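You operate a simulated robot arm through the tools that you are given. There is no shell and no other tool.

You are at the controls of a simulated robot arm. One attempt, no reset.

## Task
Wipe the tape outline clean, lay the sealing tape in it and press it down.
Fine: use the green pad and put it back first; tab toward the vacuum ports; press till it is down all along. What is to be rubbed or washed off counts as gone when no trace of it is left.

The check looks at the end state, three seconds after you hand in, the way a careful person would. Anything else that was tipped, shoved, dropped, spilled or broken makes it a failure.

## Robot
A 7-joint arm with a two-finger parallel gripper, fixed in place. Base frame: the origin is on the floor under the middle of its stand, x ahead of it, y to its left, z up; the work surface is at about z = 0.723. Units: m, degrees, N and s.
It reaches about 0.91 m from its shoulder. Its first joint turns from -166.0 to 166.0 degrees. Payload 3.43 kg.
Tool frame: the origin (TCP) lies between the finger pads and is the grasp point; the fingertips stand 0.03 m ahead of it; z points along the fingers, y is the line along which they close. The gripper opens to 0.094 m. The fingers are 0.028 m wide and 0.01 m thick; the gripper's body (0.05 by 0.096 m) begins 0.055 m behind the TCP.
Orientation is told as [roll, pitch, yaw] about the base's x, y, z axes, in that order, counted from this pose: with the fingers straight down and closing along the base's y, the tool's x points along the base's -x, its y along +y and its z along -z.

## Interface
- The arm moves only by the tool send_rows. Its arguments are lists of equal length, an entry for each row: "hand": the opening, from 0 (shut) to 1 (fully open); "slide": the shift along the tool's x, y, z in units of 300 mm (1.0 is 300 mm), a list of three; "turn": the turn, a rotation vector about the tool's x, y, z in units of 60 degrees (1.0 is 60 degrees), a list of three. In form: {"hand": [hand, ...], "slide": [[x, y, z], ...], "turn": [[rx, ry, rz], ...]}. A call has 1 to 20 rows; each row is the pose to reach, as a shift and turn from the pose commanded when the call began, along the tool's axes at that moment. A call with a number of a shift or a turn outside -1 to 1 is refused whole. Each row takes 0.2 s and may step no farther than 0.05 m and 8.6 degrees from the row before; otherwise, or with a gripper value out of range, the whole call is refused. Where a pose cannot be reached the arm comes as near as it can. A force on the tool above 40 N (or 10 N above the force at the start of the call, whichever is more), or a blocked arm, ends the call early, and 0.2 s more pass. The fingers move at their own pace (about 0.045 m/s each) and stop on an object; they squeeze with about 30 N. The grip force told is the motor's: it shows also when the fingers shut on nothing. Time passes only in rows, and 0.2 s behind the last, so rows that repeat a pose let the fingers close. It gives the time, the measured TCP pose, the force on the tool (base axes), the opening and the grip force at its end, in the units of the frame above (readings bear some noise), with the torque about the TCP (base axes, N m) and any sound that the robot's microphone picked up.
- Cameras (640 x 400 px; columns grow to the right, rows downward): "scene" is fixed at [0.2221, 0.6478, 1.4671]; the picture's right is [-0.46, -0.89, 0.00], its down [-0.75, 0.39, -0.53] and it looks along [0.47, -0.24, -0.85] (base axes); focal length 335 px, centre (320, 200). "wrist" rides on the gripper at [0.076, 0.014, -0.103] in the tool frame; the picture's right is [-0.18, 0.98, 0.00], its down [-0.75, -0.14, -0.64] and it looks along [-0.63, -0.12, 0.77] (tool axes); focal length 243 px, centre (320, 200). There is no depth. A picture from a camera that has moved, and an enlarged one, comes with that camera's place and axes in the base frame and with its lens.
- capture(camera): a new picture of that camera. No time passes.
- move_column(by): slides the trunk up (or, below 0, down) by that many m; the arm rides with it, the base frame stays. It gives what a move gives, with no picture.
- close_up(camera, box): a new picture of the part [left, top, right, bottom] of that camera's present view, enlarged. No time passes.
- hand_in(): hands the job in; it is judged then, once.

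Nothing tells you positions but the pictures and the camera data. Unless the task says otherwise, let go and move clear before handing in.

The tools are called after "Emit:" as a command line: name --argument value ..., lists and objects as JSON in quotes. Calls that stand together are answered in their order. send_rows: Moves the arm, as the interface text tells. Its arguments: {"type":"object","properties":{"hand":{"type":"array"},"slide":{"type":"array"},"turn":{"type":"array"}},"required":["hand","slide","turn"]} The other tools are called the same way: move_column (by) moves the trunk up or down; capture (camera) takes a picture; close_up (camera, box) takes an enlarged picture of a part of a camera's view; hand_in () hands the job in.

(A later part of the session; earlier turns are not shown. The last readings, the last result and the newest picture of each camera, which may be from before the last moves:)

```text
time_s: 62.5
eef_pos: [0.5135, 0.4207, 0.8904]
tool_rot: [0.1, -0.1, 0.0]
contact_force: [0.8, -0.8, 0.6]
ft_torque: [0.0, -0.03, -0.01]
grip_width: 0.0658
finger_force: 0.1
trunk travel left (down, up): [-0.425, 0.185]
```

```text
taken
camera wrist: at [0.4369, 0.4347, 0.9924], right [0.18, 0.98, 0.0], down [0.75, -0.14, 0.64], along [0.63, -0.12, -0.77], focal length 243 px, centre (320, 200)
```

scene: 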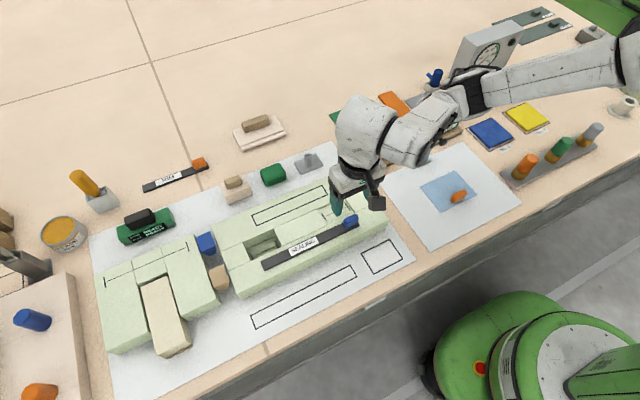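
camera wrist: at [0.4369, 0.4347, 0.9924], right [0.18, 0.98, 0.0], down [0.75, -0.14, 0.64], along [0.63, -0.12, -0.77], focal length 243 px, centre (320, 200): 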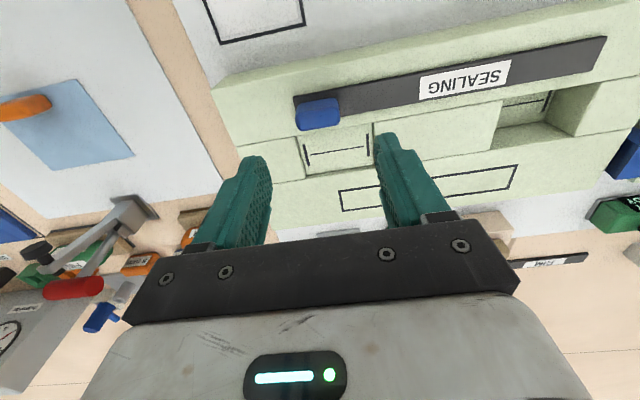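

Level at z≈0.89 with the elbow now out of the wrist view (higher up). Continuing the descent in steps.

Emit:
send_rows --hand '[0.7, 0.7, 0.7, 0.7]' --slide '[[0, 0, 0.07], [0, 0, 0.13], [0, 0, 0.17], [0, 0, 0.17]]' --turn '[[0, 0, 0], [0, 0, 0], [0, 0, 0], [0, 0, 0]]'

Emit:
close_up --camera "scene" --box '[380, 20, 580, 160]'

Emit:
capture --camera "wrist"

```text
time_s: 63.5
eef_pos: [0.5105, 0.4235, 0.8389]
tool_rot: [0.2, 0.0, 0.0]
contact_force: [0.8, 0.6, 1.2]
ft_torque: [-0.04, 0.0, 0.0]
grip_width: 0.0657
finger_force: 0.0
trunk travel left (down, up): [-0.425, 0.185]
```

```text
2.86 times, centred on (480, 90) of scene
camera zoom: at [0.2221, 0.6478, 1.4671], right [-0.46, -0.89, 0.0], down [-0.75, 0.39, -0.53], along [0.47, -0.24, -0.85], focal length 957 px, centre (-137, 514)
```

zoom: 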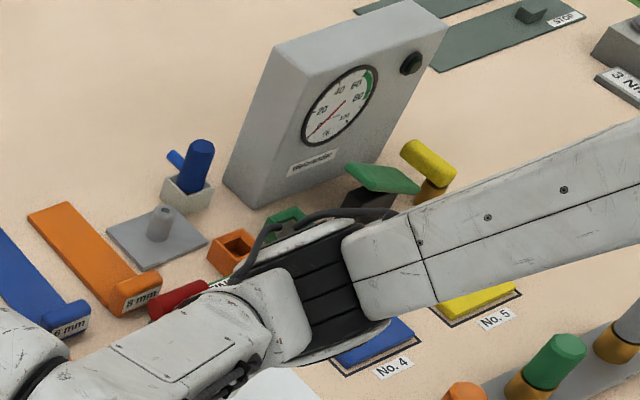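

```text
taken
camera wrist: at [0.4347, 0.4366, 0.9409], right [0.18, 0.98, 0.0], down [0.75, -0.14, 0.64], along [0.63, -0.12, -0.77], focal length 243 px, centre (320, 200)
```

wrist: 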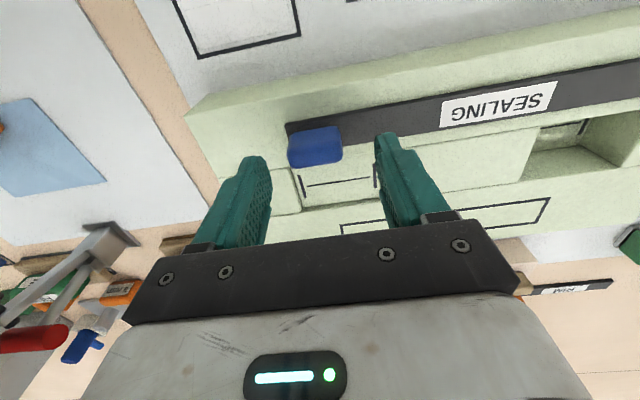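

That posture works: level at z≈0.839 and the clamp is clear. Descending the remaining ~25 mm around the tab.

Emit:
send_rows --hand '[0.7, 0.7, 0.7, 0.7]' --slide '[[0, -0.005, 0.03], [0, -0.008, 0.055], [0, -0.008, 0.075], [0, -0.008, 0.075]]' --turn '[[0, 0, 0], [0, 0, 0], [0, 0, 0], [0, 0, 0]]'

Emit:
close_up --camera "wrist" --box '[220, 80, 420, 205]'

Emit:
close_up --camera "scene" --box '[300, 180, 400, 250]'

```text
time_s: 64.5
eef_pos: [0.5131, 0.42, 0.818]
tool_rot: [0.0, 0.0, 0.0]
contact_force: [0.6, 0.1, -0.2]
ft_torque: [0.01, 0.01, 0.01]
grip_width: 0.0656
finger_force: 0.1
trunk travel left (down, up): [-0.425, 0.185]
```

```text
3.20 times, centred on (320, 142) of wrist
camera zoom: at [0.4352, 0.434, 0.9198], right [0.18, 0.98, 0.0], down [0.75, -0.14, 0.64], along [0.63, -0.12, -0.77], focal length 776 px, centre (320, 384)
```

zoom: 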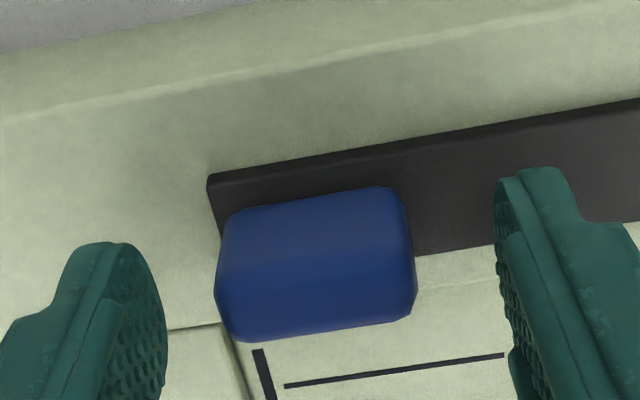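

```text
5.71 times, centred on (350, 215) of scene
camera zoom: at [0.2221, 0.6478, 1.4671], right [-0.46, -0.89, 0.0], down [-0.75, 0.39, -0.53], along [0.47, -0.24, -0.85], focal length 1914 px, centre (149, 114)
```

zoom: 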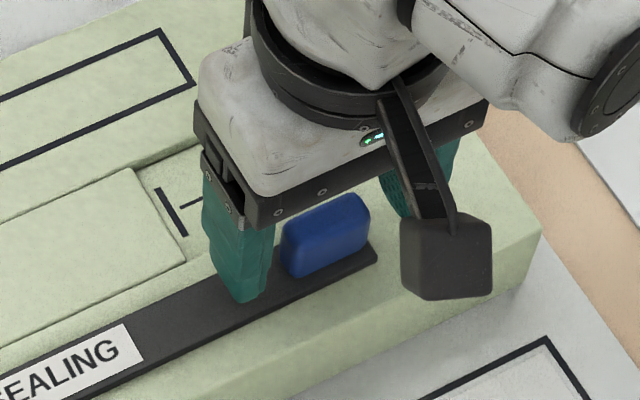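

The tab sits centred between the fingers, its top about 16 mm below the TCP. I'll go down 6 mm more and close on it.

Emit:
send_rows --hand '[0.7, 0.7, 0.5, 0.3, 0.2, 0.1, 0.0, 0.0, 0.0]' --slide '[[0, 0, 0.01], [0, 0, 0.018], [0, 0, 0.018], [0, 0, 0.018], [0, 0, 0.018], [0, 0, 0.018], [0, 0, 0.018], [0, 0, 0.018], [0, 0, 0.018]]' --turn '[[0, 0, 0], [0, 0, 0], [0, 0, 0], [0, 0, 0], [0, 0, 0], [0, 0, 0], [0, 0, 0], [0, 0, 0], [0, 0, 0]]'

Emit:
close_up --camera "wrist" --box '[220, 80, 420, 205]'

Emit:
close_up --camera "scene" --box '[250, 180, 400, 280]'

```text
time_s: 66.5
eef_pos: [0.5111, 0.4192, 0.8119]
tool_rot: [0.0, 0.0, 0.1]
contact_force: [0.2, 0.9, -0.2]
ft_torque: [-0.01, 0.01, 0.02]
grip_width: 0.0356
finger_force: 29.9
trunk travel left (down, up): [-0.425, 0.185]
```

```text
3.20 times, centred on (320, 142) of wrist
camera zoom: at [0.4344, 0.4338, 0.9142], right [0.18, 0.98, 0.0], down [0.75, -0.14, 0.64], along [0.63, -0.12, -0.77], focal length 776 px, centre (320, 384)
```

zoom: 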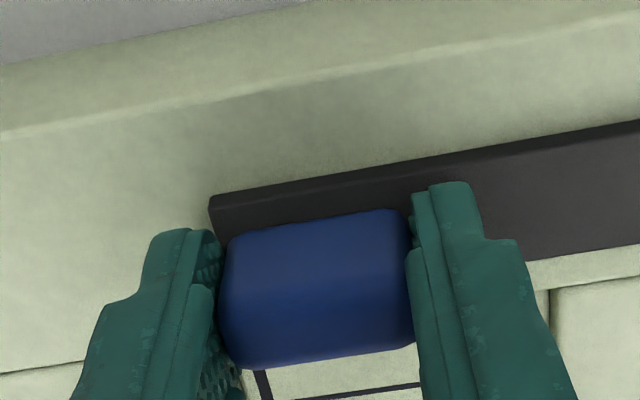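

```text
4.00 times, centred on (325, 230) of scene
camera zoom: at [0.2221, 0.6478, 1.4671], right [-0.46, -0.89, 0.0], down [-0.75, 0.39, -0.53], along [0.47, -0.24, -0.85], focal length 1340 px, centre (300, 80)
```

zoom: 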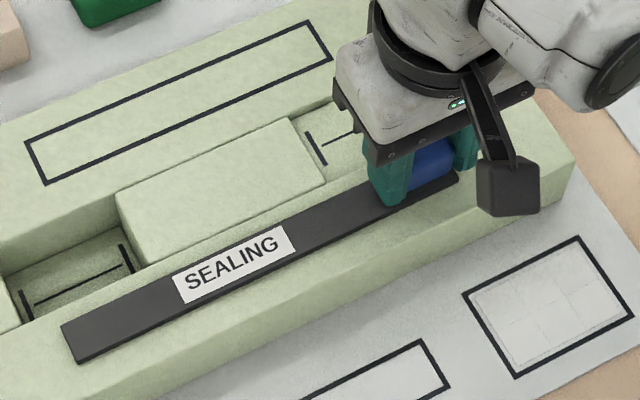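

The tab is gripped (width 0.0356). I'll lift slowly and see whether the strip comes along level.

Emit:
send_rows --hand '[0, 0, 0, 0, 0, 0]' --slide '[[0, 0, -0.01], [0, 0, -0.025], [0, 0, -0.045], [0, 0, -0.07], [0, 0, -0.1], [0, 0, -0.13]]' --turn '[[0, 0, 0], [0, 0, 0], [0, 0, 0], [0, 0, 0], [0, 0, 0], [0, 0, 0]]'

Emit:
capture --camera "wrist"

Emit:
close_up --camera "scene" --box '[230, 160, 420, 290]'

```text
time_s: 67.9
eef_pos: [0.5111, 0.4195, 0.8535]
tool_rot: [0.0, 0.0, 0.0]
contact_force: [-0.2, 0.4, -0.2]
ft_torque: [-0.04, 0.0, -0.02]
grip_width: 0.0354
finger_force: 29.4
trunk travel left (down, up): [-0.425, 0.185]
```

```text
taken
camera wrist: at [0.4346, 0.4337, 0.9541], right [0.18, 0.98, 0.0], down [0.75, -0.14, 0.64], along [0.63, -0.12, -0.77], focal length 243 px, centre (320, 200)
```

wrist: 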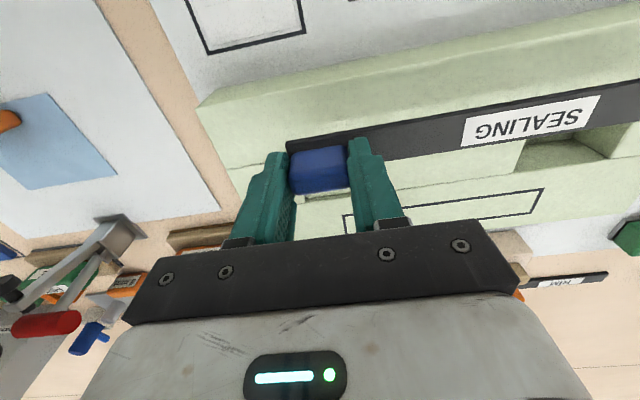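

```text
3.08 times, centred on (325, 225) of scene
camera zoom: at [0.2221, 0.6478, 1.4671], right [-0.46, -0.89, 0.0], down [-0.75, 0.39, -0.53], along [0.47, -0.24, -0.85], focal length 1031 px, centre (305, 123)
```

zoom: 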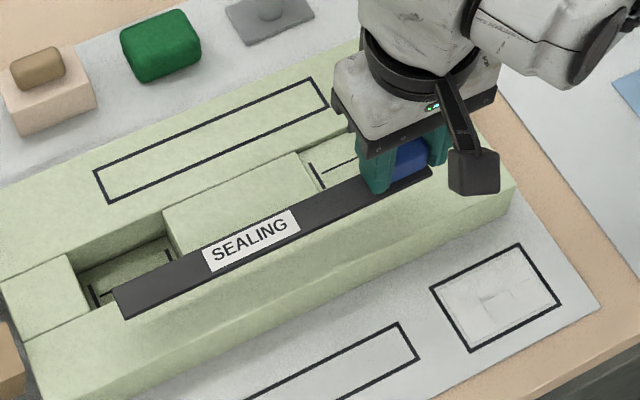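

The tape lifts level and rigid with the tab. I'll raise a bit more and carry it to just above the outline (shift about −0.085 in x, +0.0585 in y).

Emit:
send_rows --hand '[0, 0, 0, 0, 0, 0]' --slide '[[0, 0, -0.06], [0.05, 0.035, -0.09], [0.11, 0.075, -0.09], [0.17, 0.12, -0.09], [0.23, 0.16, -0.09], [0.282, 0.195, -0.09]]' --turn '[[0, 0, 0], [0, 0, 0], [0, 0, 0], [0, 0, 0], [0, 0, 0], [0, 0, 0]]'

Emit:
capture --camera "wrist"

Emit:
capture --camera "scene"

```text
time_s: 69.3
eef_pos: [0.4262, 0.478, 0.878]
tool_rot: [0.1, 0.0, 0.0]
contact_force: [0.1, -0.9, -0.8]
ft_torque: [0.0, 0.0, 0.01]
grip_width: 0.0356
finger_force: 29.7
trunk travel left (down, up): [-0.425, 0.185]
```

```text
taken
camera wrist: at [0.3506, 0.4914, 0.9807], right [0.18, 0.98, 0.0], down [0.75, -0.14, 0.64], along [0.63, -0.12, -0.77], focal length 243 px, centre (320, 200)
```

wrist: 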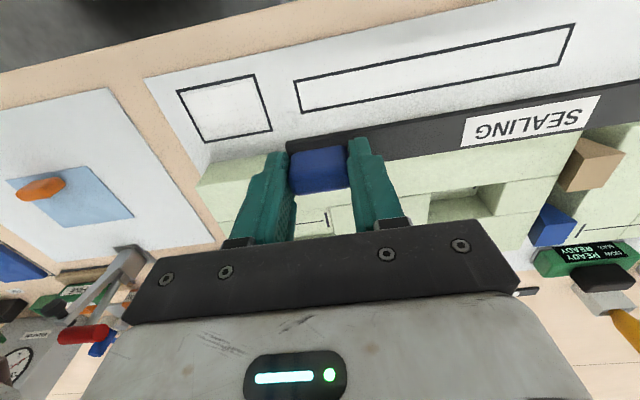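

```text
taken
```

scene: 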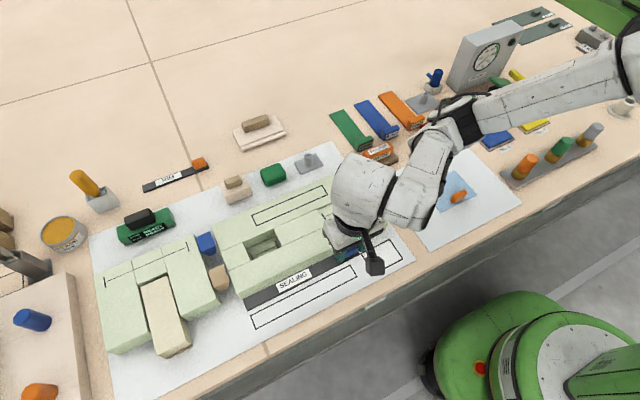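

The tape hangs level above and slightly behind the outline in view. I'll lower to about 12 mm above the mat and check the alignment.

Emit:
send_rows --hand '[0, 0, 0, 0, 0]' --slide '[[0, 0, 0.09], [0, 0, 0.19], [0, 0, 0.28], [0, 0, 0.34], [0, 0, 0.343]]' --turn '[[0, 0, 0], [0, 0, 0], [0, 0, 0], [0, 0, 0], [0, 0, 0]]'

Emit:
capture --camera "wrist"

Emit:
close_up --camera "scene" --box '[235, 245, 385, 345]'

Emit:
close_up --camera "wrist" --box '[240, 30, 640, 230]'

```text
time_s: 70.5
eef_pos: [0.4268, 0.4781, 0.7744]
tool_rot: [0.0, -0.1, 0.0]
contact_force: [-0.6, -0.2, -1.1]
ft_torque: [-0.02, -0.03, -0.01]
grip_width: 0.0353
finger_force: 30.1
trunk travel left (down, up): [-0.425, 0.185]
```

```text
taken
camera wrist: at [0.3492, 0.4919, 0.8764], right [0.18, 0.98, 0.0], down [0.75, -0.14, 0.64], along [0.63, -0.12, -0.77], focal length 243 px, centre (320, 200)
```

wrist: 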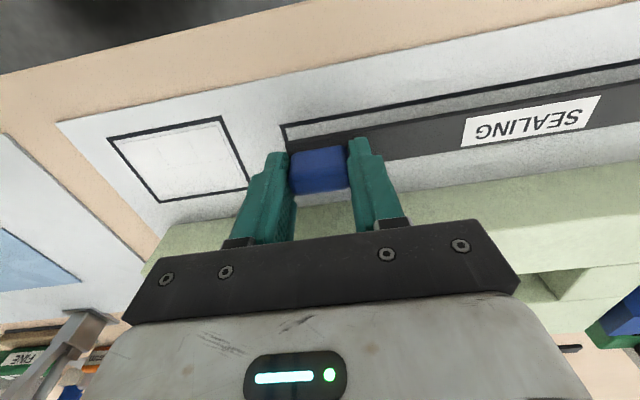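

```text
4.00 times, centred on (310, 295) of scene
camera zoom: at [0.2221, 0.6478, 1.4671], right [-0.46, -0.89, 0.0], down [-0.75, 0.39, -0.53], along [0.47, -0.24, -0.85], focal length 1340 px, centre (360, -180)
```

zoom: 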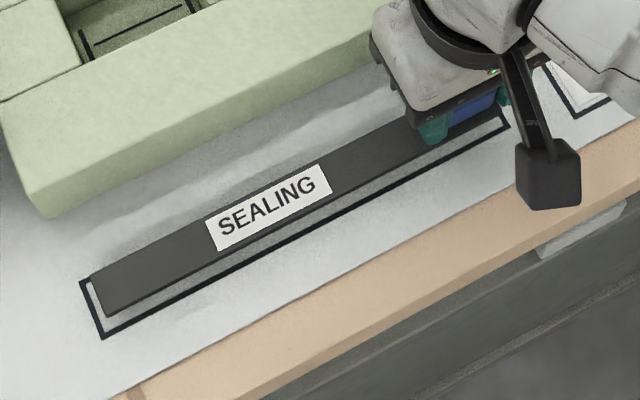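

```text
1.60 times, centred on (440, 130) of wrist
camera zoom: at [0.3492, 0.4919, 0.8764], right [0.18, 0.98, 0.0], down [0.75, -0.14, 0.64], along [0.63, -0.12, -0.77], focal length 388 px, centre (128, 312)
```

zoom: 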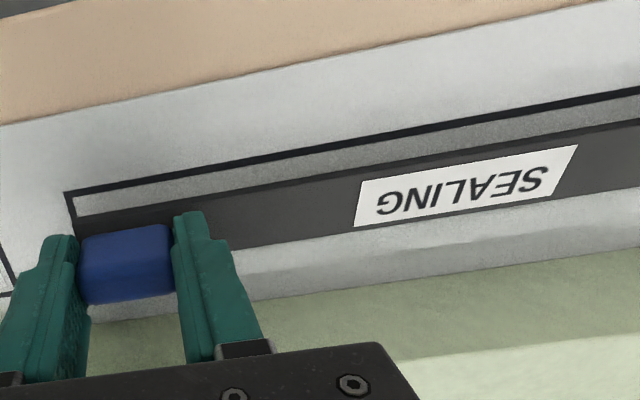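

Ends look centred in y (about 2 mm margin each), but the strip sits about 2 mm too far in +x. I'll shift −2 mm in x and lower to a few mm above the mat.

Emit:
send_rows --hand '[0, 0, 0]' --slide '[[0.007, 0, 0.012], [0.007, 0, 0.026], [0.007, 0, 0.028]]' --turn '[[0, 0, 0], [0, 0, 0], [0, 0, 0]]'

Emit:
close_up --camera "scene" --box '[240, 280, 310, 335]'

Emit:
close_up --camera "scene" --box '[300, 255, 370, 310]'

Emit:
close_up --camera "wrist" --box '[260, 70, 460, 195]'

```text
time_s: 71.3
eef_pos: [0.4238, 0.4766, 0.7664]
tool_rot: [0.1, 0.0, 0.0]
contact_force: [-0.2, -0.1, 0.0]
ft_torque: [-0.01, 0.03, 0.0]
grip_width: 0.0353
finger_force: 30.3
trunk travel left (down, up): [-0.425, 0.185]
```

```text
7.27 times, centred on (275, 308) of scene
camera zoom: at [0.2221, 0.6478, 1.4671], right [-0.46, -0.89, 0.0], down [-0.75, 0.39, -0.53], along [0.47, -0.24, -0.85], focal length 2437 px, centre (647, -582)
```

zoom: 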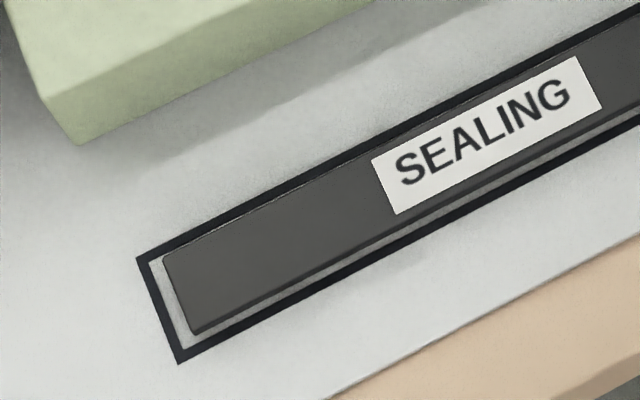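

```text
7.27 times, centred on (335, 282) of scene
camera zoom: at [0.2221, 0.6478, 1.4671], right [-0.46, -0.89, 0.0], down [-0.75, 0.39, -0.53], along [0.47, -0.24, -0.85], focal length 2437 px, centre (211, -400)
```

zoom: 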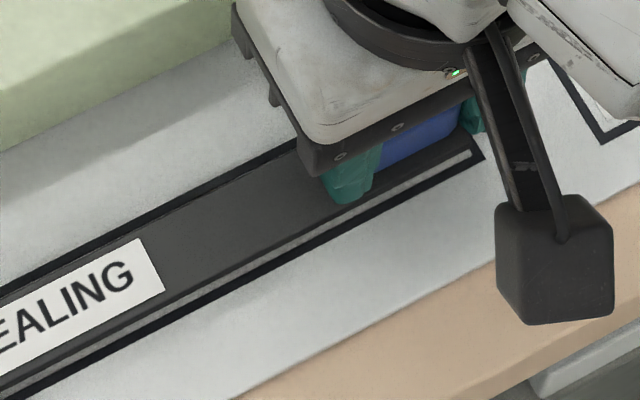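

```text
3.20 times, centred on (360, 132) of wrist
camera zoom: at [0.3473, 0.4917, 0.8694], right [0.18, 0.98, 0.0], down [0.75, -0.14, 0.64], along [0.63, -0.12, -0.77], focal length 776 px, centre (192, 416)
```

zoom: 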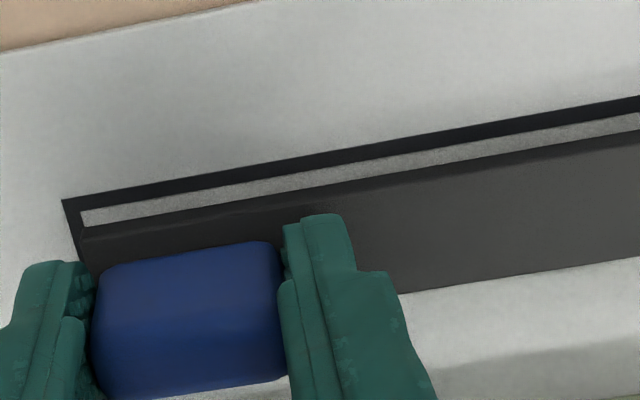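

The strip is nearly inside the lines: I'll nudge +1 mm in y and −0.5 mm in x, then lower in 1 mm steps to contact.

Emit:
send_rows --hand '[0, 0, 0]' --slide '[[0.0017, 0.0033, 0.004], [0.0017, 0.0033, 0.008], [0.0017, 0.0033, 0.01]]' --turn '[[0, 0, 0], [0, 0, 0], [0, 0, 0]]'

Emit:
close_up --camera "scene" --box '[240, 280, 310, 335]'

Emit:
close_up --camera "wrist" --box '[260, 70, 460, 195]'

```text
time_s: 72.1
eef_pos: [0.4233, 0.4801, 0.7645]
tool_rot: [0.1, 0.0, 0.1]
contact_force: [0.2, 0.5, -0.7]
ft_torque: [-0.05, -0.02, 0.01]
grip_width: 0.0352
finger_force: 29.9
trunk travel left (down, up): [-0.425, 0.185]
```

```text
7.27 times, centred on (275, 308) of scene
camera zoom: at [0.2221, 0.6478, 1.4671], right [-0.46, -0.89, 0.0], down [-0.75, 0.39, -0.53], along [0.47, -0.24, -0.85], focal length 2437 px, centre (647, -582)
```

zoom: 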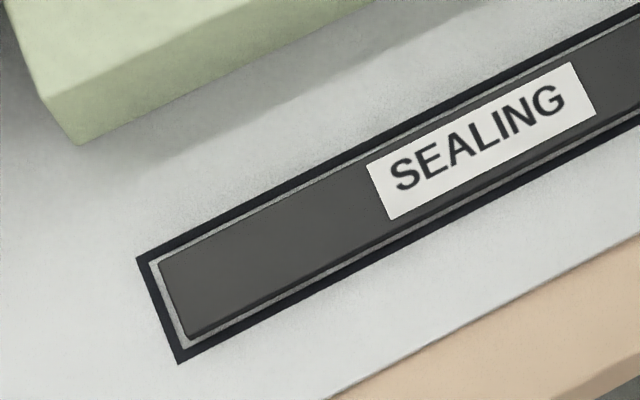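

```text
3.20 times, centred on (360, 132) of wrist
camera zoom: at [0.3471, 0.4936, 0.8666], right [0.18, 0.98, 0.0], down [0.75, -0.14, 0.64], along [0.63, -0.12, -0.77], focal length 776 px, centre (192, 416)
```

zoom: 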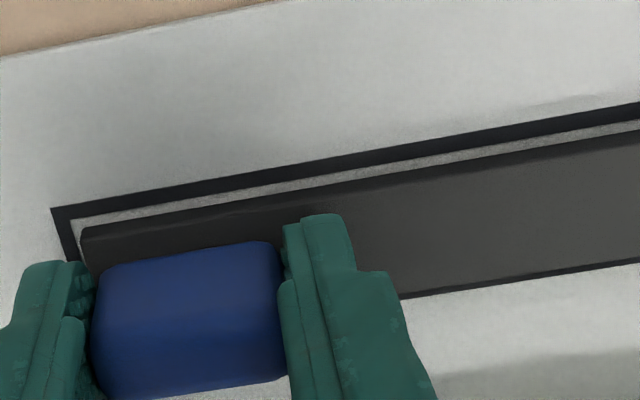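

All four sides now show a thin margin. A hair more +y and down to contact.

Emit:
send_rows --hand '[0, 0, 0]' --slide '[[0, 0.0017, 0.003], [0, 0.0017, 0.006], [0, 0.0017, 0.0065]]' --turn '[[0, 0, 0], [0, 0, 0], [0, 0, 0]]'

Emit:
send_rows --hand '[0, 0]' --slide '[[0, 0, 0.003], [0, 0, 0.0035]]' --turn '[[0, 0, 0], [0, 0, 0]]'

```text
time_s: 72.9
eef_pos: [0.4231, 0.4813, 0.7619]
tool_rot: [0.1, 0.0, 0.0]
contact_force: [-0.1, -0.4, -1.7]
ft_torque: [-0.01, 0.01, -0.02]
grip_width: 0.0353
finger_force: 30.4
trunk travel left (down, up): [-0.425, 0.185]
```

```text
time_s: 73.5
eef_pos: [0.4237, 0.48, 0.7613]
tool_rot: [0.0, 0.1, 0.0]
contact_force: [-0.3, 0.5, 0.3]
ft_torque: [0.03, -0.01, -0.02]
grip_width: 0.0353
finger_force: 29.5
trunk travel left (down, up): [-0.425, 0.185]
```

Emit:
send_rows --hand '[0, 0]' --slide '[[0, 0, 0.003], [0, 0, 0.004]]' --turn '[[0, 0, 0], [0, 0, 0]]'

Emit:
close_up --camera "wrist" --box '[260, 70, 460, 195]'

Emit:
close_up --camera "scene" --box '[240, 280, 310, 335]'

```text
time_s: 74.1
eef_pos: [0.4253, 0.4802, 0.7613]
tool_rot: [0.1, -0.2, 0.1]
contact_force: [-1.4, -3.4, 12.5]
ft_torque: [-0.21, 0.03, 0.02]
grip_width: 0.0351
finger_force: 30.5
trunk travel left (down, up): [-0.425, 0.185]
```

```text
3.20 times, centred on (360, 132) of wrist
camera zoom: at [0.3473, 0.4936, 0.8639], right [0.18, 0.98, 0.0], down [0.75, -0.14, 0.64], along [0.63, -0.12, -0.77], focal length 776 px, centre (192, 416)
```

zoom: 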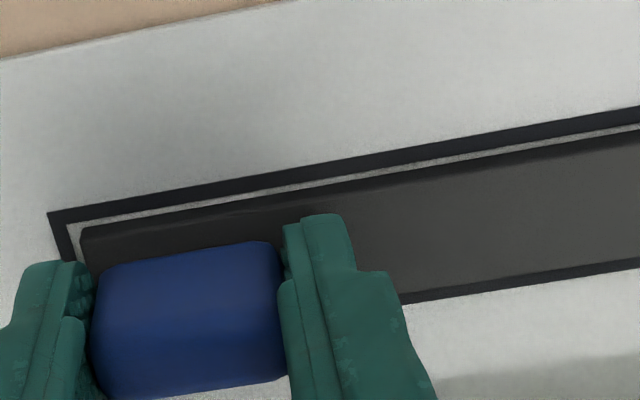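

```text
7.27 times, centred on (275, 308) of scene
camera zoom: at [0.2221, 0.6478, 1.4671], right [-0.46, -0.89, 0.0], down [-0.75, 0.39, -0.53], along [0.47, -0.24, -0.85], focal length 2437 px, centre (647, -582)
```

zoom: 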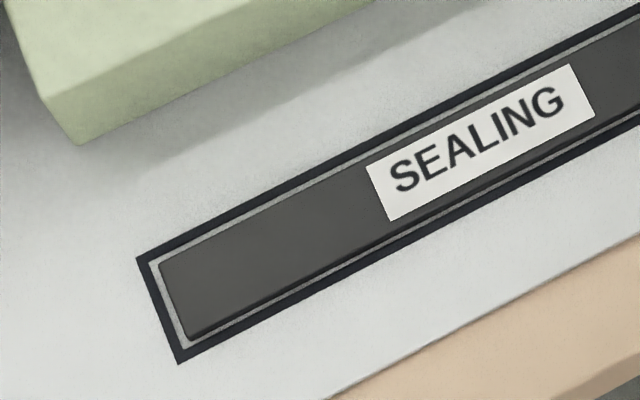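

Contact at about 12 N and the tape is well inside the outline with the tab at the −y end. I'll relieve the pressure, open and rise.

Emit:
send_rows --hand '[0, 0, 0.45, 0.6, 0.6, 0.6]' --slide '[[0, 0, -0.003], [0, 0, -0.004], [0, 0, -0.004], [0, 0, -0.004], [0, 0, -0.004], [0, 0, -0.004]]' --turn '[[0, 0, 0], [0, 0, 0], [0, 0, 0], [0, 0, 0], [0, 0, 0], [0, 0, 0]]'

Emit:
close_up --camera "wrist" --box '[240, 70, 440, 195]'

Emit:
send_rows --hand '[0.6, 0.6, 0.6, 0.6]' --slide '[[0, 0, -0.06], [0, 0, -0.14], [0, 0, -0.24], [0, 0, -0.36]]' --turn '[[0, 0, 0], [0, 0, 0], [0, 0, 0], [0, 0, 0]]'

Emit:
capture --camera "wrist"

Emit:
close_up --camera "scene" --box '[235, 245, 385, 345]'

```text
time_s: 75.5
eef_pos: [0.4241, 0.4797, 0.7613]
tool_rot: [0.1, 0.0, -0.2]
contact_force: [0.4, -0.1, -0.8]
ft_torque: [-0.02, -0.02, 0.01]
grip_width: 0.0565
finger_force: 0.0
trunk travel left (down, up): [-0.425, 0.185]
```

```text
3.20 times, centred on (340, 132) of wrist
camera zoom: at [0.3477, 0.4931, 0.8639], right [0.18, 0.98, 0.0], down [0.75, -0.14, 0.64], along [0.63, -0.12, -0.77], focal length 776 px, centre (256, 416)
```

zoom: 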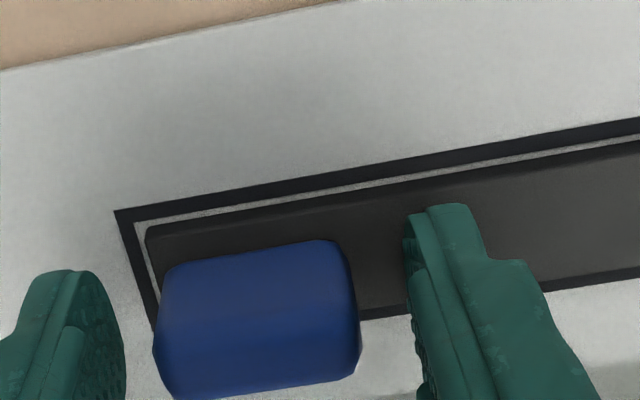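

```text
time_s: 76.5
eef_pos: [0.4259, 0.4772, 0.8717]
tool_rot: [-0.1, -0.1, 0.0]
contact_force: [-0.6, 0.7, 0.9]
ft_torque: [-0.01, 0.02, -0.01]
grip_width: 0.0563
finger_force: 0.1
trunk travel left (down, up): [-0.425, 0.185]
```

```text
taken
camera wrist: at [0.3488, 0.4908, 0.9737], right [0.18, 0.98, 0.0], down [0.75, -0.14, 0.64], along [0.63, -0.12, -0.77], focal length 243 px, centre (320, 200)
```

wrist: 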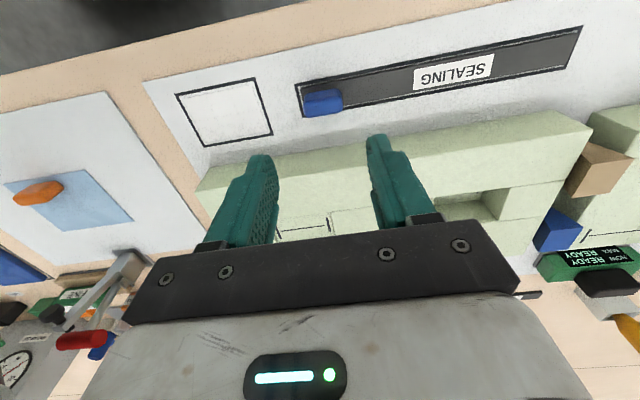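

```text
4.00 times, centred on (310, 295) of scene
camera zoom: at [0.2221, 0.6478, 1.4671], right [-0.46, -0.89, 0.0], down [-0.75, 0.39, -0.53], along [0.47, -0.24, -0.85], focal length 1340 px, centre (360, -180)
```

zoom: 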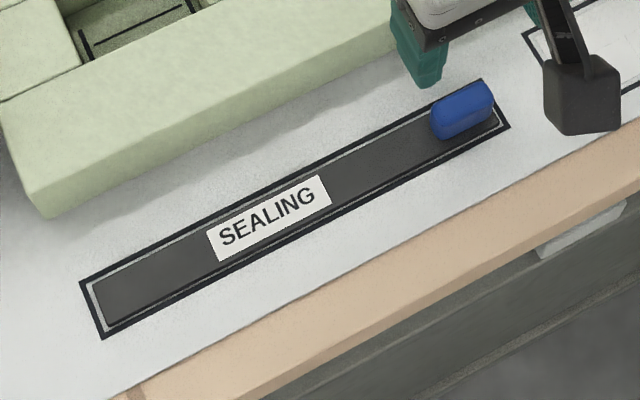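

The tape lies neatly in the outline with the tab toward the vacuum fittings. Now I'll shut the fingers and go to the +y end to start pressing it down.

Emit:
send_rows --hand '[0.4, 0.2, 0, 0, 0, 0, 0]' --slide '[[0, 0.12, 0], [0, 0.24, 0], [0, 0.36, 0], [0, 0.48, 0.05], [0, 0.6, 0.12], [0, 0.695, 0.2], [0, 0.695, 0.26]]' --turn '[[0, 0, 0], [0, 0, 0], [0, 0, 0], [0, 0, 0], [0, 0, 0], [0, 0, 0], [0, 0, 0]]'

Emit:
capture --camera "wrist"

Emit:
capture --camera "scene"

```text
time_s: 78.1
eef_pos: [0.4208, 0.6651, 0.8146]
tool_rot: [0.1, -0.1, 0.2]
contact_force: [0.9, 0.4, 0.1]
ft_torque: [-0.06, 0.01, 0.01]
grip_width: 0.0001
finger_force: 29.8
out of reach, approached as far as the arm can: row 6, 7
trunk travel left (down, up): [-0.425, 0.185]
```

```text
taken
camera wrist: at [0.3443, 0.6773, 0.9165], right [0.18, 0.98, 0.0], down [0.75, -0.14, 0.64], along [0.63, -0.11, -0.77], focal length 243 px, centre (320, 200)
```

wrist: 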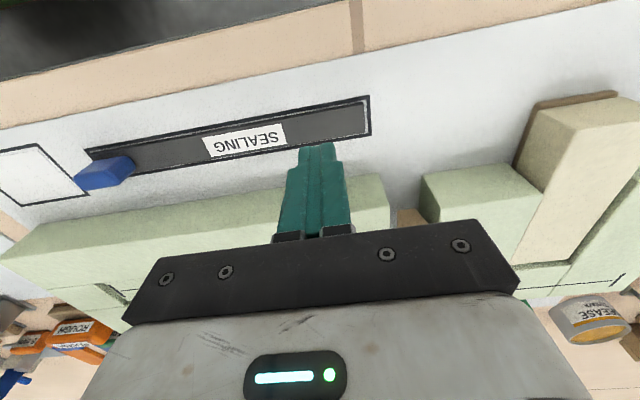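

```text
taken
```

scene: 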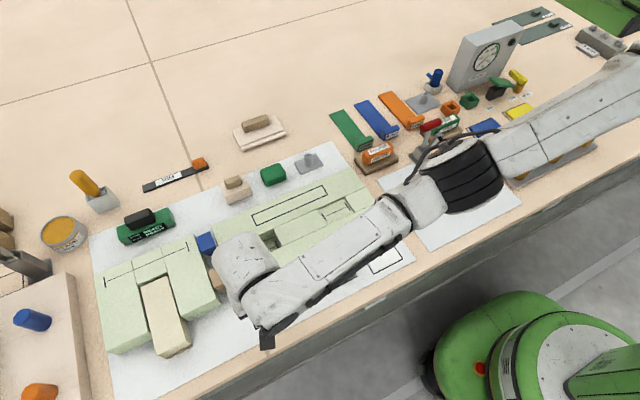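

With the trunk this high the far end is out of reach (now reported explicitly). I'll rise, lower the trunk back to its original height, and continue from there as I did when wiping.

Emit:
send_rows --hand '[0, 0, 0, 0, 0]' --slide '[[0, -0.05, -0.12], [0, -0.1, -0.25], [0, -0.1, -0.38], [0, -0.1, -0.5], [0, -0.1, -0.62]]' --turn '[[0, 0, 0], [0, 0, 0], [0, 0, 0], [0, 0, 0], [0, 0, 0]]'

Emit:
move_column --by -0.15

Emit:
capture --camera "scene"

Emit:
capture --camera "wrist"

```text
time_s: 79.3
eef_pos: [0.4179, 0.6311, 0.9978]
tool_rot: [-0.2, 0.0, 0.0]
contact_force: [1.2, 0.1, -0.6]
ft_torque: [0.01, -0.01, -0.02]
grip_width: 0.0
finger_force: 30.1
trunk travel left (down, up): [-0.425, 0.185]
```

```text
time_s: 81.0
eef_pos: [0.4184, 0.6309, 0.8487]
tool_rot: [0.1, 0.1, -0.1]
contact_force: [-0.3, 0.5, 0.3]
ft_torque: [0.0, -0.01, 0.0]
grip_width: 0.0002
finger_force: 30.5
trunk travel left (down, up): [-0.275, 0.335]
```

```text
taken
```

scene: 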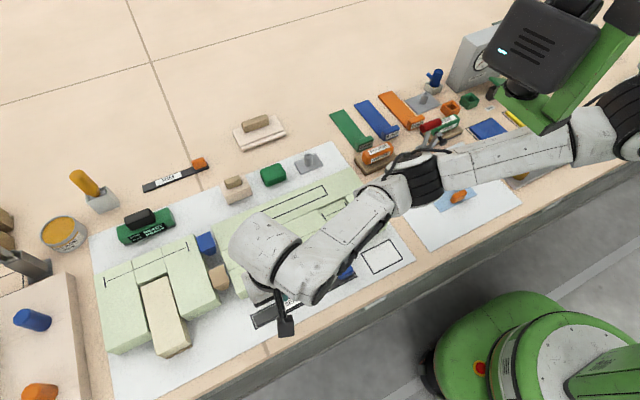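

```text
taken
camera wrist: at [0.3411, 0.6451, 0.9508], right [0.18, 0.98, 0.0], down [0.75, -0.14, 0.64], along [0.63, -0.12, -0.77], focal length 243 px, centre (320, 200)
```

wrist: 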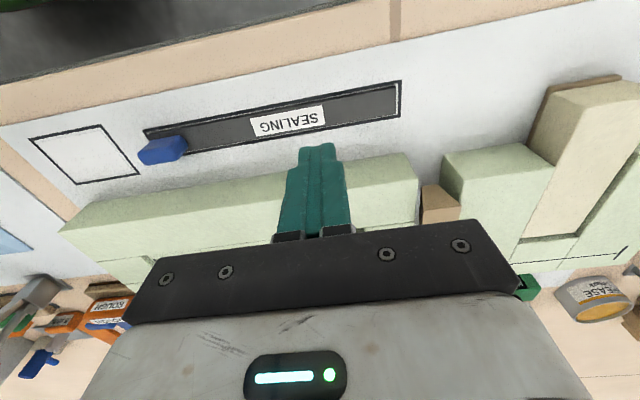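

Trunk is back at its original height and the pose is level. Moving over the +y end of the strip (x≈0.424, y≈0.69), tips about 15 mm above it.

Emit:
send_rows --hand '[0, 0, 0, 0, 0]' --slide '[[-0.01, 0.08, 0.06], [-0.018, 0.16, 0.12], [-0.018, 0.197, 0.18], [-0.018, 0.197, 0.24], [-0.018, 0.197, 0.245]]' --turn '[[0, 0, 0], [0, 0, 0], [0, 0, 0], [0, 0, 0], [0, 0, 0]]'

Emit:
capture --camera "wrist"

Emit:
close_up --camera "scene" --box '[200, 220, 380, 340]'

```text
time_s: 82.2
eef_pos: [0.4223, 0.6911, 0.7751]
tool_rot: [-0.1, 0.1, -0.1]
contact_force: [0.3, -0.7, 0.1]
ft_torque: [0.01, 0.02, 0.02]
grip_width: 0.0
finger_force: 29.9
trunk travel left (down, up): [-0.275, 0.335]
```

```text
taken
camera wrist: at [0.346, 0.7048, 0.8769], right [0.18, 0.98, 0.0], down [0.75, -0.14, 0.64], along [0.63, -0.12, -0.77], focal length 243 px, centre (320, 200)
```

wrist: 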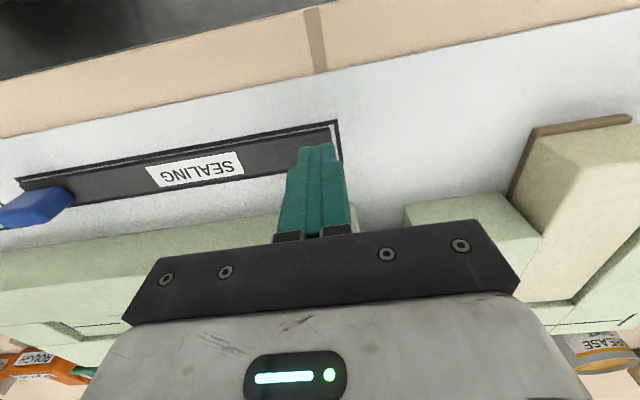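

```text
3.33 times, centred on (290, 280) of scene
camera zoom: at [0.2221, 0.6478, 1.4671], right [-0.46, -0.89, 0.0], down [-0.75, 0.39, -0.53], along [0.47, -0.24, -0.85], focal length 1117 px, centre (420, -67)
```

zoom: 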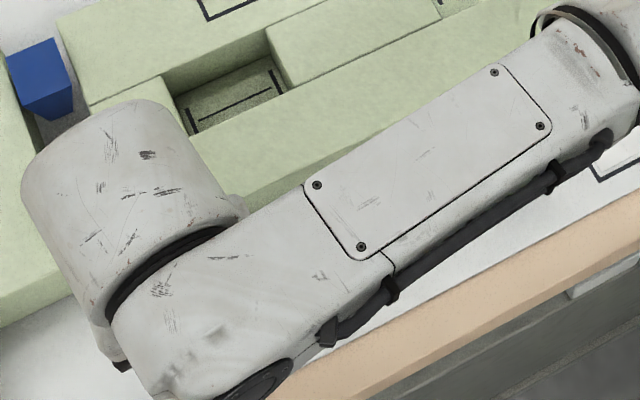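

Let me enlarge to check the fingertip is centred across the strip's width before pressing.

Emit:
close_up --camera "wrist" --box '[220, 90, 420, 215]'

```text
3.20 times, centred on (320, 152) of wrist
camera zoom: at [0.346, 0.7048, 0.8769], right [0.18, 0.98, 0.0], down [0.75, -0.14, 0.64], along [0.63, -0.12, -0.77], focal length 776 px, centre (320, 352)
```

zoom: 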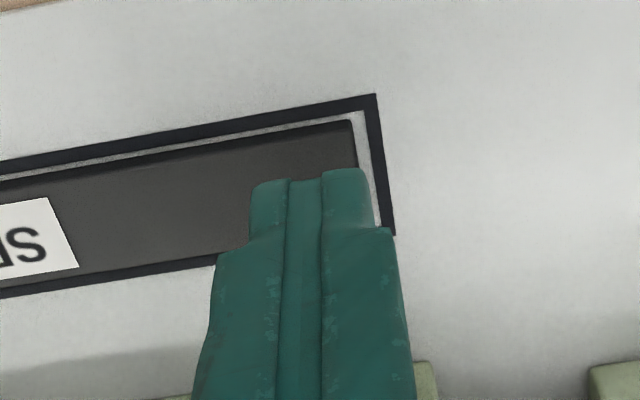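

The fingertip is over the strip's end, about 2 mm toward −x of its centre line; I'll correct that and lower to contact.

Emit:
send_rows --hand '[0, 0, 0, 0]' --slide '[[-0.005, 0, 0.02], [-0.005, 0, 0.04], [-0.005, 0, 0.052], [-0.005, 0, 0.054]]' --turn '[[0, 0, 0], [0, 0, 0], [0, 0, 0], [0, 0, 0]]'

Emit:
send_rows --hand '[0, 0, 0]' --slide '[[0, 0, 0.003], [0, 0, 0.006], [0, 0, 0.009]]' --turn '[[0, 0, 0], [0, 0, 0], [0, 0, 0]]'

```text
time_s: 83.2
eef_pos: [0.4246, 0.6912, 0.7591]
tool_rot: [0.1, -0.1, 0.2]
contact_force: [-1.3, -0.8, 4.7]
ft_torque: [-0.04, 0.07, -0.01]
grip_width: 0.0
finger_force: 29.8
trunk travel left (down, up): [-0.275, 0.335]
```

```text
time_s: 84.0
eef_pos: [0.4257, 0.6905, 0.7591]
tool_rot: [0.2, -0.2, -0.1]
contact_force: [1.9, -4.7, 18.2]
ft_torque: [-0.13, 0.0, 0.03]
grip_width: 0.0
finger_force: 29.8
trunk travel left (down, up): [-0.275, 0.335]
```

Contact began at z≈0.759 and I'm now pressing with about 18 N. Let me see whether the strip visibly responds.

Emit:
close_up --camera "wrist" --box '[0, 60, 400, 260]'

Emit:
close_up --camera "wrist" --box '[220, 90, 420, 215]'

```text
1.60 times, centred on (200, 160) of wrist
camera zoom: at [0.3483, 0.7041, 0.8611], right [0.18, 0.98, 0.0], down [0.75, -0.14, 0.64], along [0.63, -0.12, -0.77], focal length 388 px, centre (512, 264)
```

zoom: 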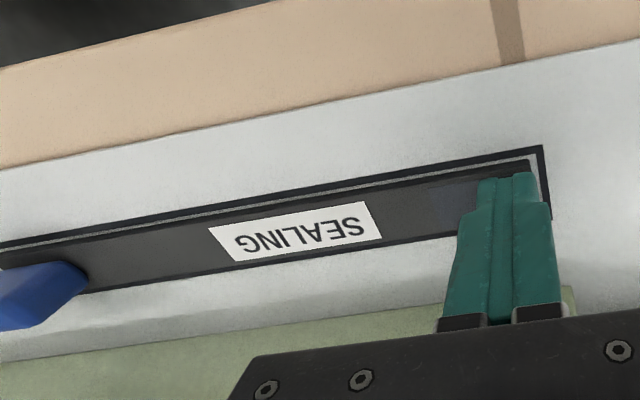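

```text
3.20 times, centred on (320, 152) of wrist
camera zoom: at [0.3483, 0.7041, 0.8611], right [0.18, 0.98, 0.0], down [0.75, -0.14, 0.64], along [0.63, -0.12, -0.77], focal length 776 px, centre (320, 352)
```

zoom: 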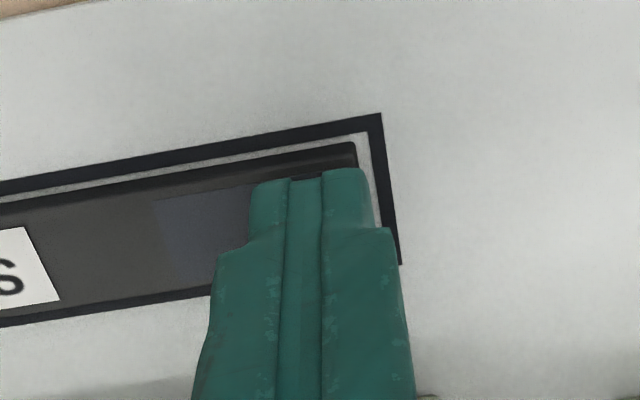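

The pressed section turns bluish, so the strip shows where it's down. I'll continue with discrete presses every 2 cm (lifting between them so nothing is dragged).

Emit:
send_rows --hand '[0, 0, 0, 0, 0, 0, 0, 0, 0, 0, 0, 0, 0, 0, 0, 0, 0, 0, 0, 0]' --slide '[[0, 0, -0.025], [0, -0.0667, -0.025], [0, -0.0667, -0.006], [0, -0.0667, 0.0], [0, -0.0667, -0.025], [0, -0.1333, -0.025], [0, -0.1333, -0.006], [0, -0.1333, 0.0], [0, -0.1333, -0.025], [0, -0.2, -0.025], [0, -0.2, -0.006], [0, -0.2, 0.0], [0, -0.2, -0.025], [0, -0.2667, -0.025], [0, -0.2667, -0.006], [0, -0.2667, 0.0], [0, -0.2667, -0.025], [0, -0.3333, -0.025], [0, -0.3333, -0.006], [0, -0.3333, 0.0]]' --turn '[[0, 0, 0], [0, 0, 0], [0, 0, 0], [0, 0, 0], [0, 0, 0], [0, 0, 0], [0, 0, 0], [0, 0, 0], [0, 0, 0], [0, 0, 0], [0, 0, 0], [0, 0, 0], [0, 0, 0], [0, 0, 0], [0, 0, 0], [0, 0, 0], [0, 0, 0], [0, 0, 0], [0, 0, 0], [0, 0, 0]]'

Emit:
close_up --camera "wrist" --box '[140, 60, 540, 260]'

```text
time_s: 88.2
eef_pos: [0.4235, 0.5912, 0.7583]
tool_rot: [0.3, -0.2, 0.1]
contact_force: [-3.9, -6.4, 24.8]
ft_torque: [-0.21, 0.13, -0.05]
grip_width: 0.0
finger_force: 29.7
out of reach, approached as far as the arm can: row 14
trunk travel left (down, up): [-0.275, 0.335]
```

```text
1.60 times, centred on (340, 160) of wrist
camera zoom: at [0.3468, 0.6045, 0.8612], right [0.18, 0.98, 0.0], down [0.75, -0.14, 0.64], along [0.63, -0.11, -0.77], focal length 388 px, centre (288, 264)
```

zoom: 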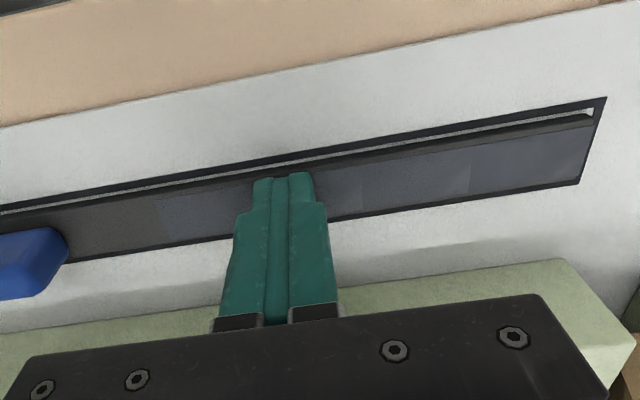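

Most of the strip is turning bluish. I'll lift a bit and check the strip hasn't shifted before finishing the rest.

Emit:
send_rows --hand '[0, 0, 0, 0, 0]' --slide '[[0, 0, -0.03], [0, 0, -0.15], [0, 0, -0.3], [0, 0, -0.45], [0, 0, -0.55]]' --turn '[[0, 0, 0], [0, 0, 0], [0, 0, 0], [0, 0, 0], [0, 0, 0]]'

Emit:
capture --camera "wrist"

Emit:
capture --camera "scene"

Emit:
close_up --camera "wrist" --box '[150, 20, 500, 195]'

```text
time_s: 89.5
eef_pos: [0.4239, 0.5898, 0.918]
tool_rot: [0.0, 0.0, 0.0]
contact_force: [0.8, 0.1, -0.9]
ft_torque: [0.0, -0.01, -0.01]
grip_width: 0.0
finger_force: 30.1
trunk travel left (down, up): [-0.275, 0.335]
```

```text
taken
camera wrist: at [0.3468, 0.6032, 1.021], right [0.18, 0.98, 0.0], down [0.75, -0.14, 0.64], along [0.63, -0.12, -0.77], focal length 243 px, centre (320, 200)
```

wrist: 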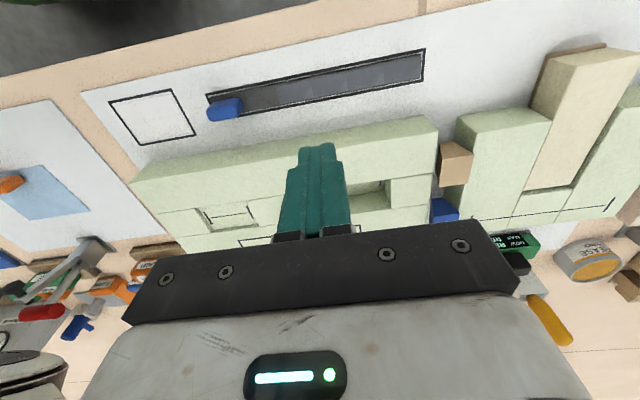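

```text
taken
```

scene: 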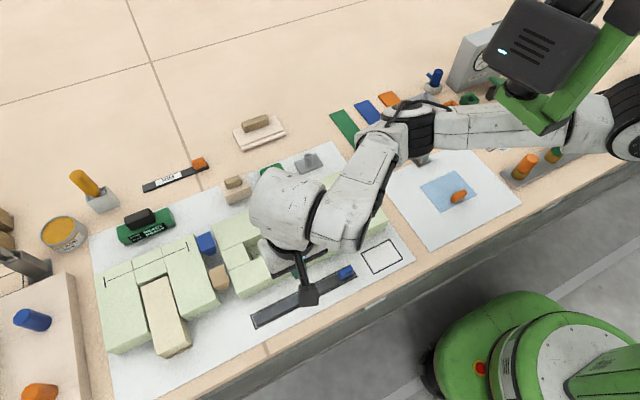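

```text
1.83 times, centred on (325, 108) of wrist
camera zoom: at [0.3468, 0.6032, 1.021], right [0.18, 0.98, 0.0], down [0.75, -0.14, 0.64], along [0.63, -0.12, -0.77], focal length 444 px, centre (311, 369)
```

zoom: 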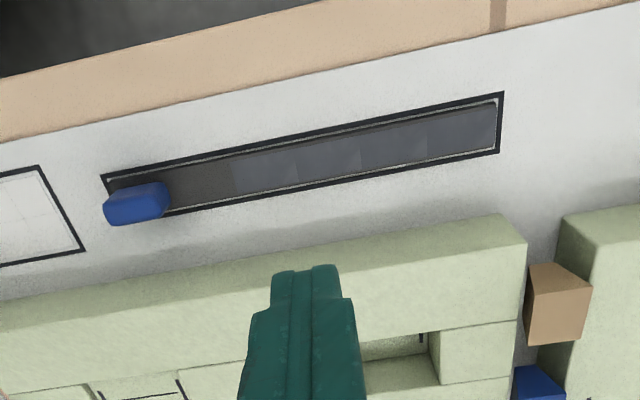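

Four of six sections are blue; the two nearest the tab remain. The strip still lies inside the outline; I'll check that more closely.

Emit:
close_up --camera "wrist" --box '[195, 60, 320, 138]'

Emit:
close_up --camera "wrist" --box '[310, 35, 435, 113]'

```text
5.12 times, centred on (258, 99) of wrist
camera zoom: at [0.3468, 0.6032, 1.021], right [0.18, 0.98, 0.0], down [0.75, -0.14, 0.64], along [0.63, -0.12, -0.77], focal length 1242 px, centre (640, 717)
```

zoom: 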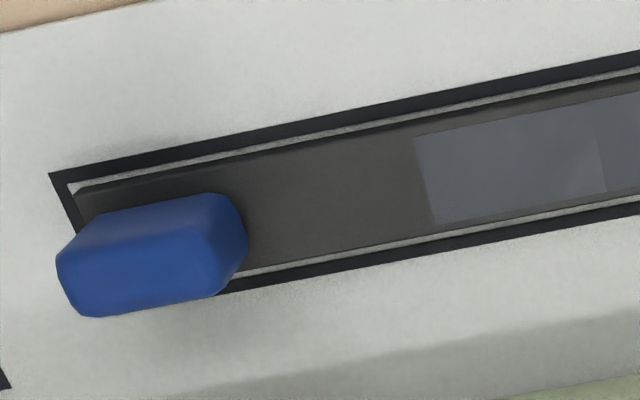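

```text
5.12 times, centred on (372, 74) of wrist
camera zoom: at [0.3468, 0.6032, 1.021], right [0.18, 0.98, 0.0], down [0.75, -0.14, 0.64], along [0.63, -0.12, -0.77], focal length 1242 px, centre (51, 845)
```

zoom: 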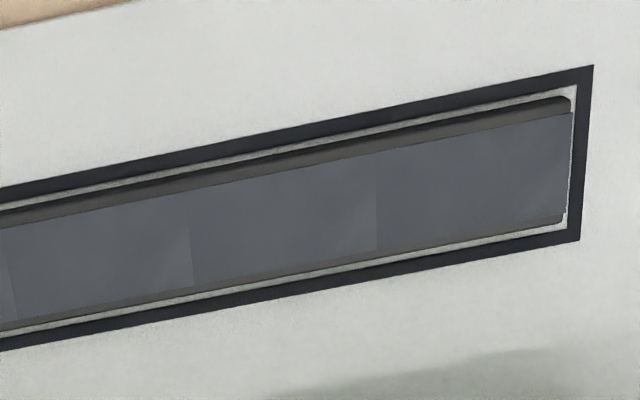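

The margins are even on all sides. Continuing with presses at y≈0.571, 0.551, 0.531 and 0.516.

Emit:
send_rows --hand '[0, 0, 0, 0, 0, 0, 0, 0, 0, 0, 0, 0, 0, 0, 0, 0, 0, 0]' --slide '[[0, -0.0667, 0.12], [0, -0.0667, 0.26], [0, -0.0667, 0.4], [0, -0.0667, 0.525], [0, -0.0667, 0.544], [0, -0.0667, 0.55], [0, -0.0667, 0.525], [0, -0.1333, 0.525], [0, -0.1333, 0.544], [0, -0.1333, 0.55], [0, -0.1333, 0.525], [0, -0.2, 0.525], [0, -0.2, 0.544], [0, -0.2, 0.55], [0, -0.2, 0.525], [0, -0.25, 0.525], [0, -0.25, 0.544], [0, -0.25, 0.55]]' --turn '[[0, 0, 0], [0, 0, 0], [0, 0, 0], [0, 0, 0], [0, 0, 0], [0, 0, 0], [0, 0, 0], [0, 0, 0], [0, 0, 0], [0, 0, 0], [0, 0, 0], [0, 0, 0], [0, 0, 0], [0, 0, 0], [0, 0, 0], [0, 0, 0], [0, 0, 0], [0, 0, 0]]'

Emit:
capture --camera "wrist"

Emit:
close_up --camera "wrist" --box '[200, 80, 440, 230]'

```text
time_s: 93.2
eef_pos: [0.4248, 0.5166, 0.7583]
tool_rot: [0.3, -0.1, 0.0]
contact_force: [0.5, -4.4, 30.6]
ft_torque: [-0.13, 0.1, 0.08]
grip_width: 0.0003
finger_force: 30.2
trunk travel left (down, up): [-0.275, 0.335]
```

```text
taken
camera wrist: at [0.3479, 0.5298, 0.8611], right [0.18, 0.98, 0.01], down [0.75, -0.14, 0.64], along [0.63, -0.11, -0.77], focal length 243 px, centre (320, 200)
```

wrist: 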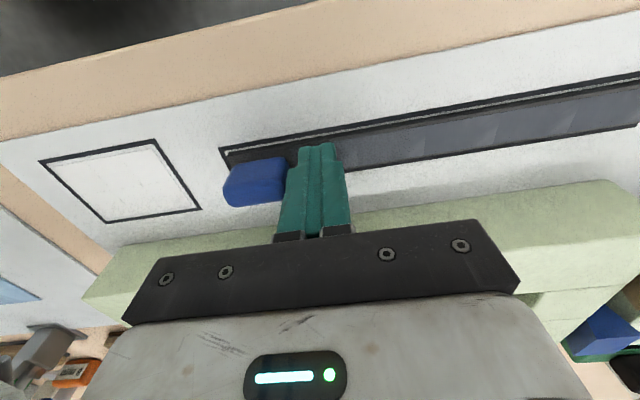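

```text
2.67 times, centred on (320, 155) of wrist
camera zoom: at [0.3479, 0.5298, 0.8611], right [0.18, 0.98, 0.01], down [0.75, -0.14, 0.64], along [0.63, -0.11, -0.77], focal length 647 px, centre (320, 320)
```

zoom: 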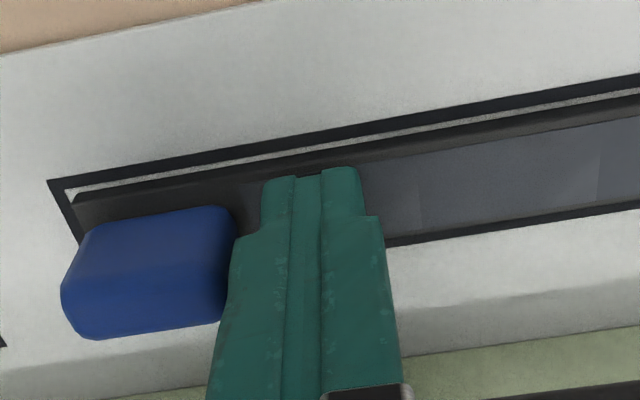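

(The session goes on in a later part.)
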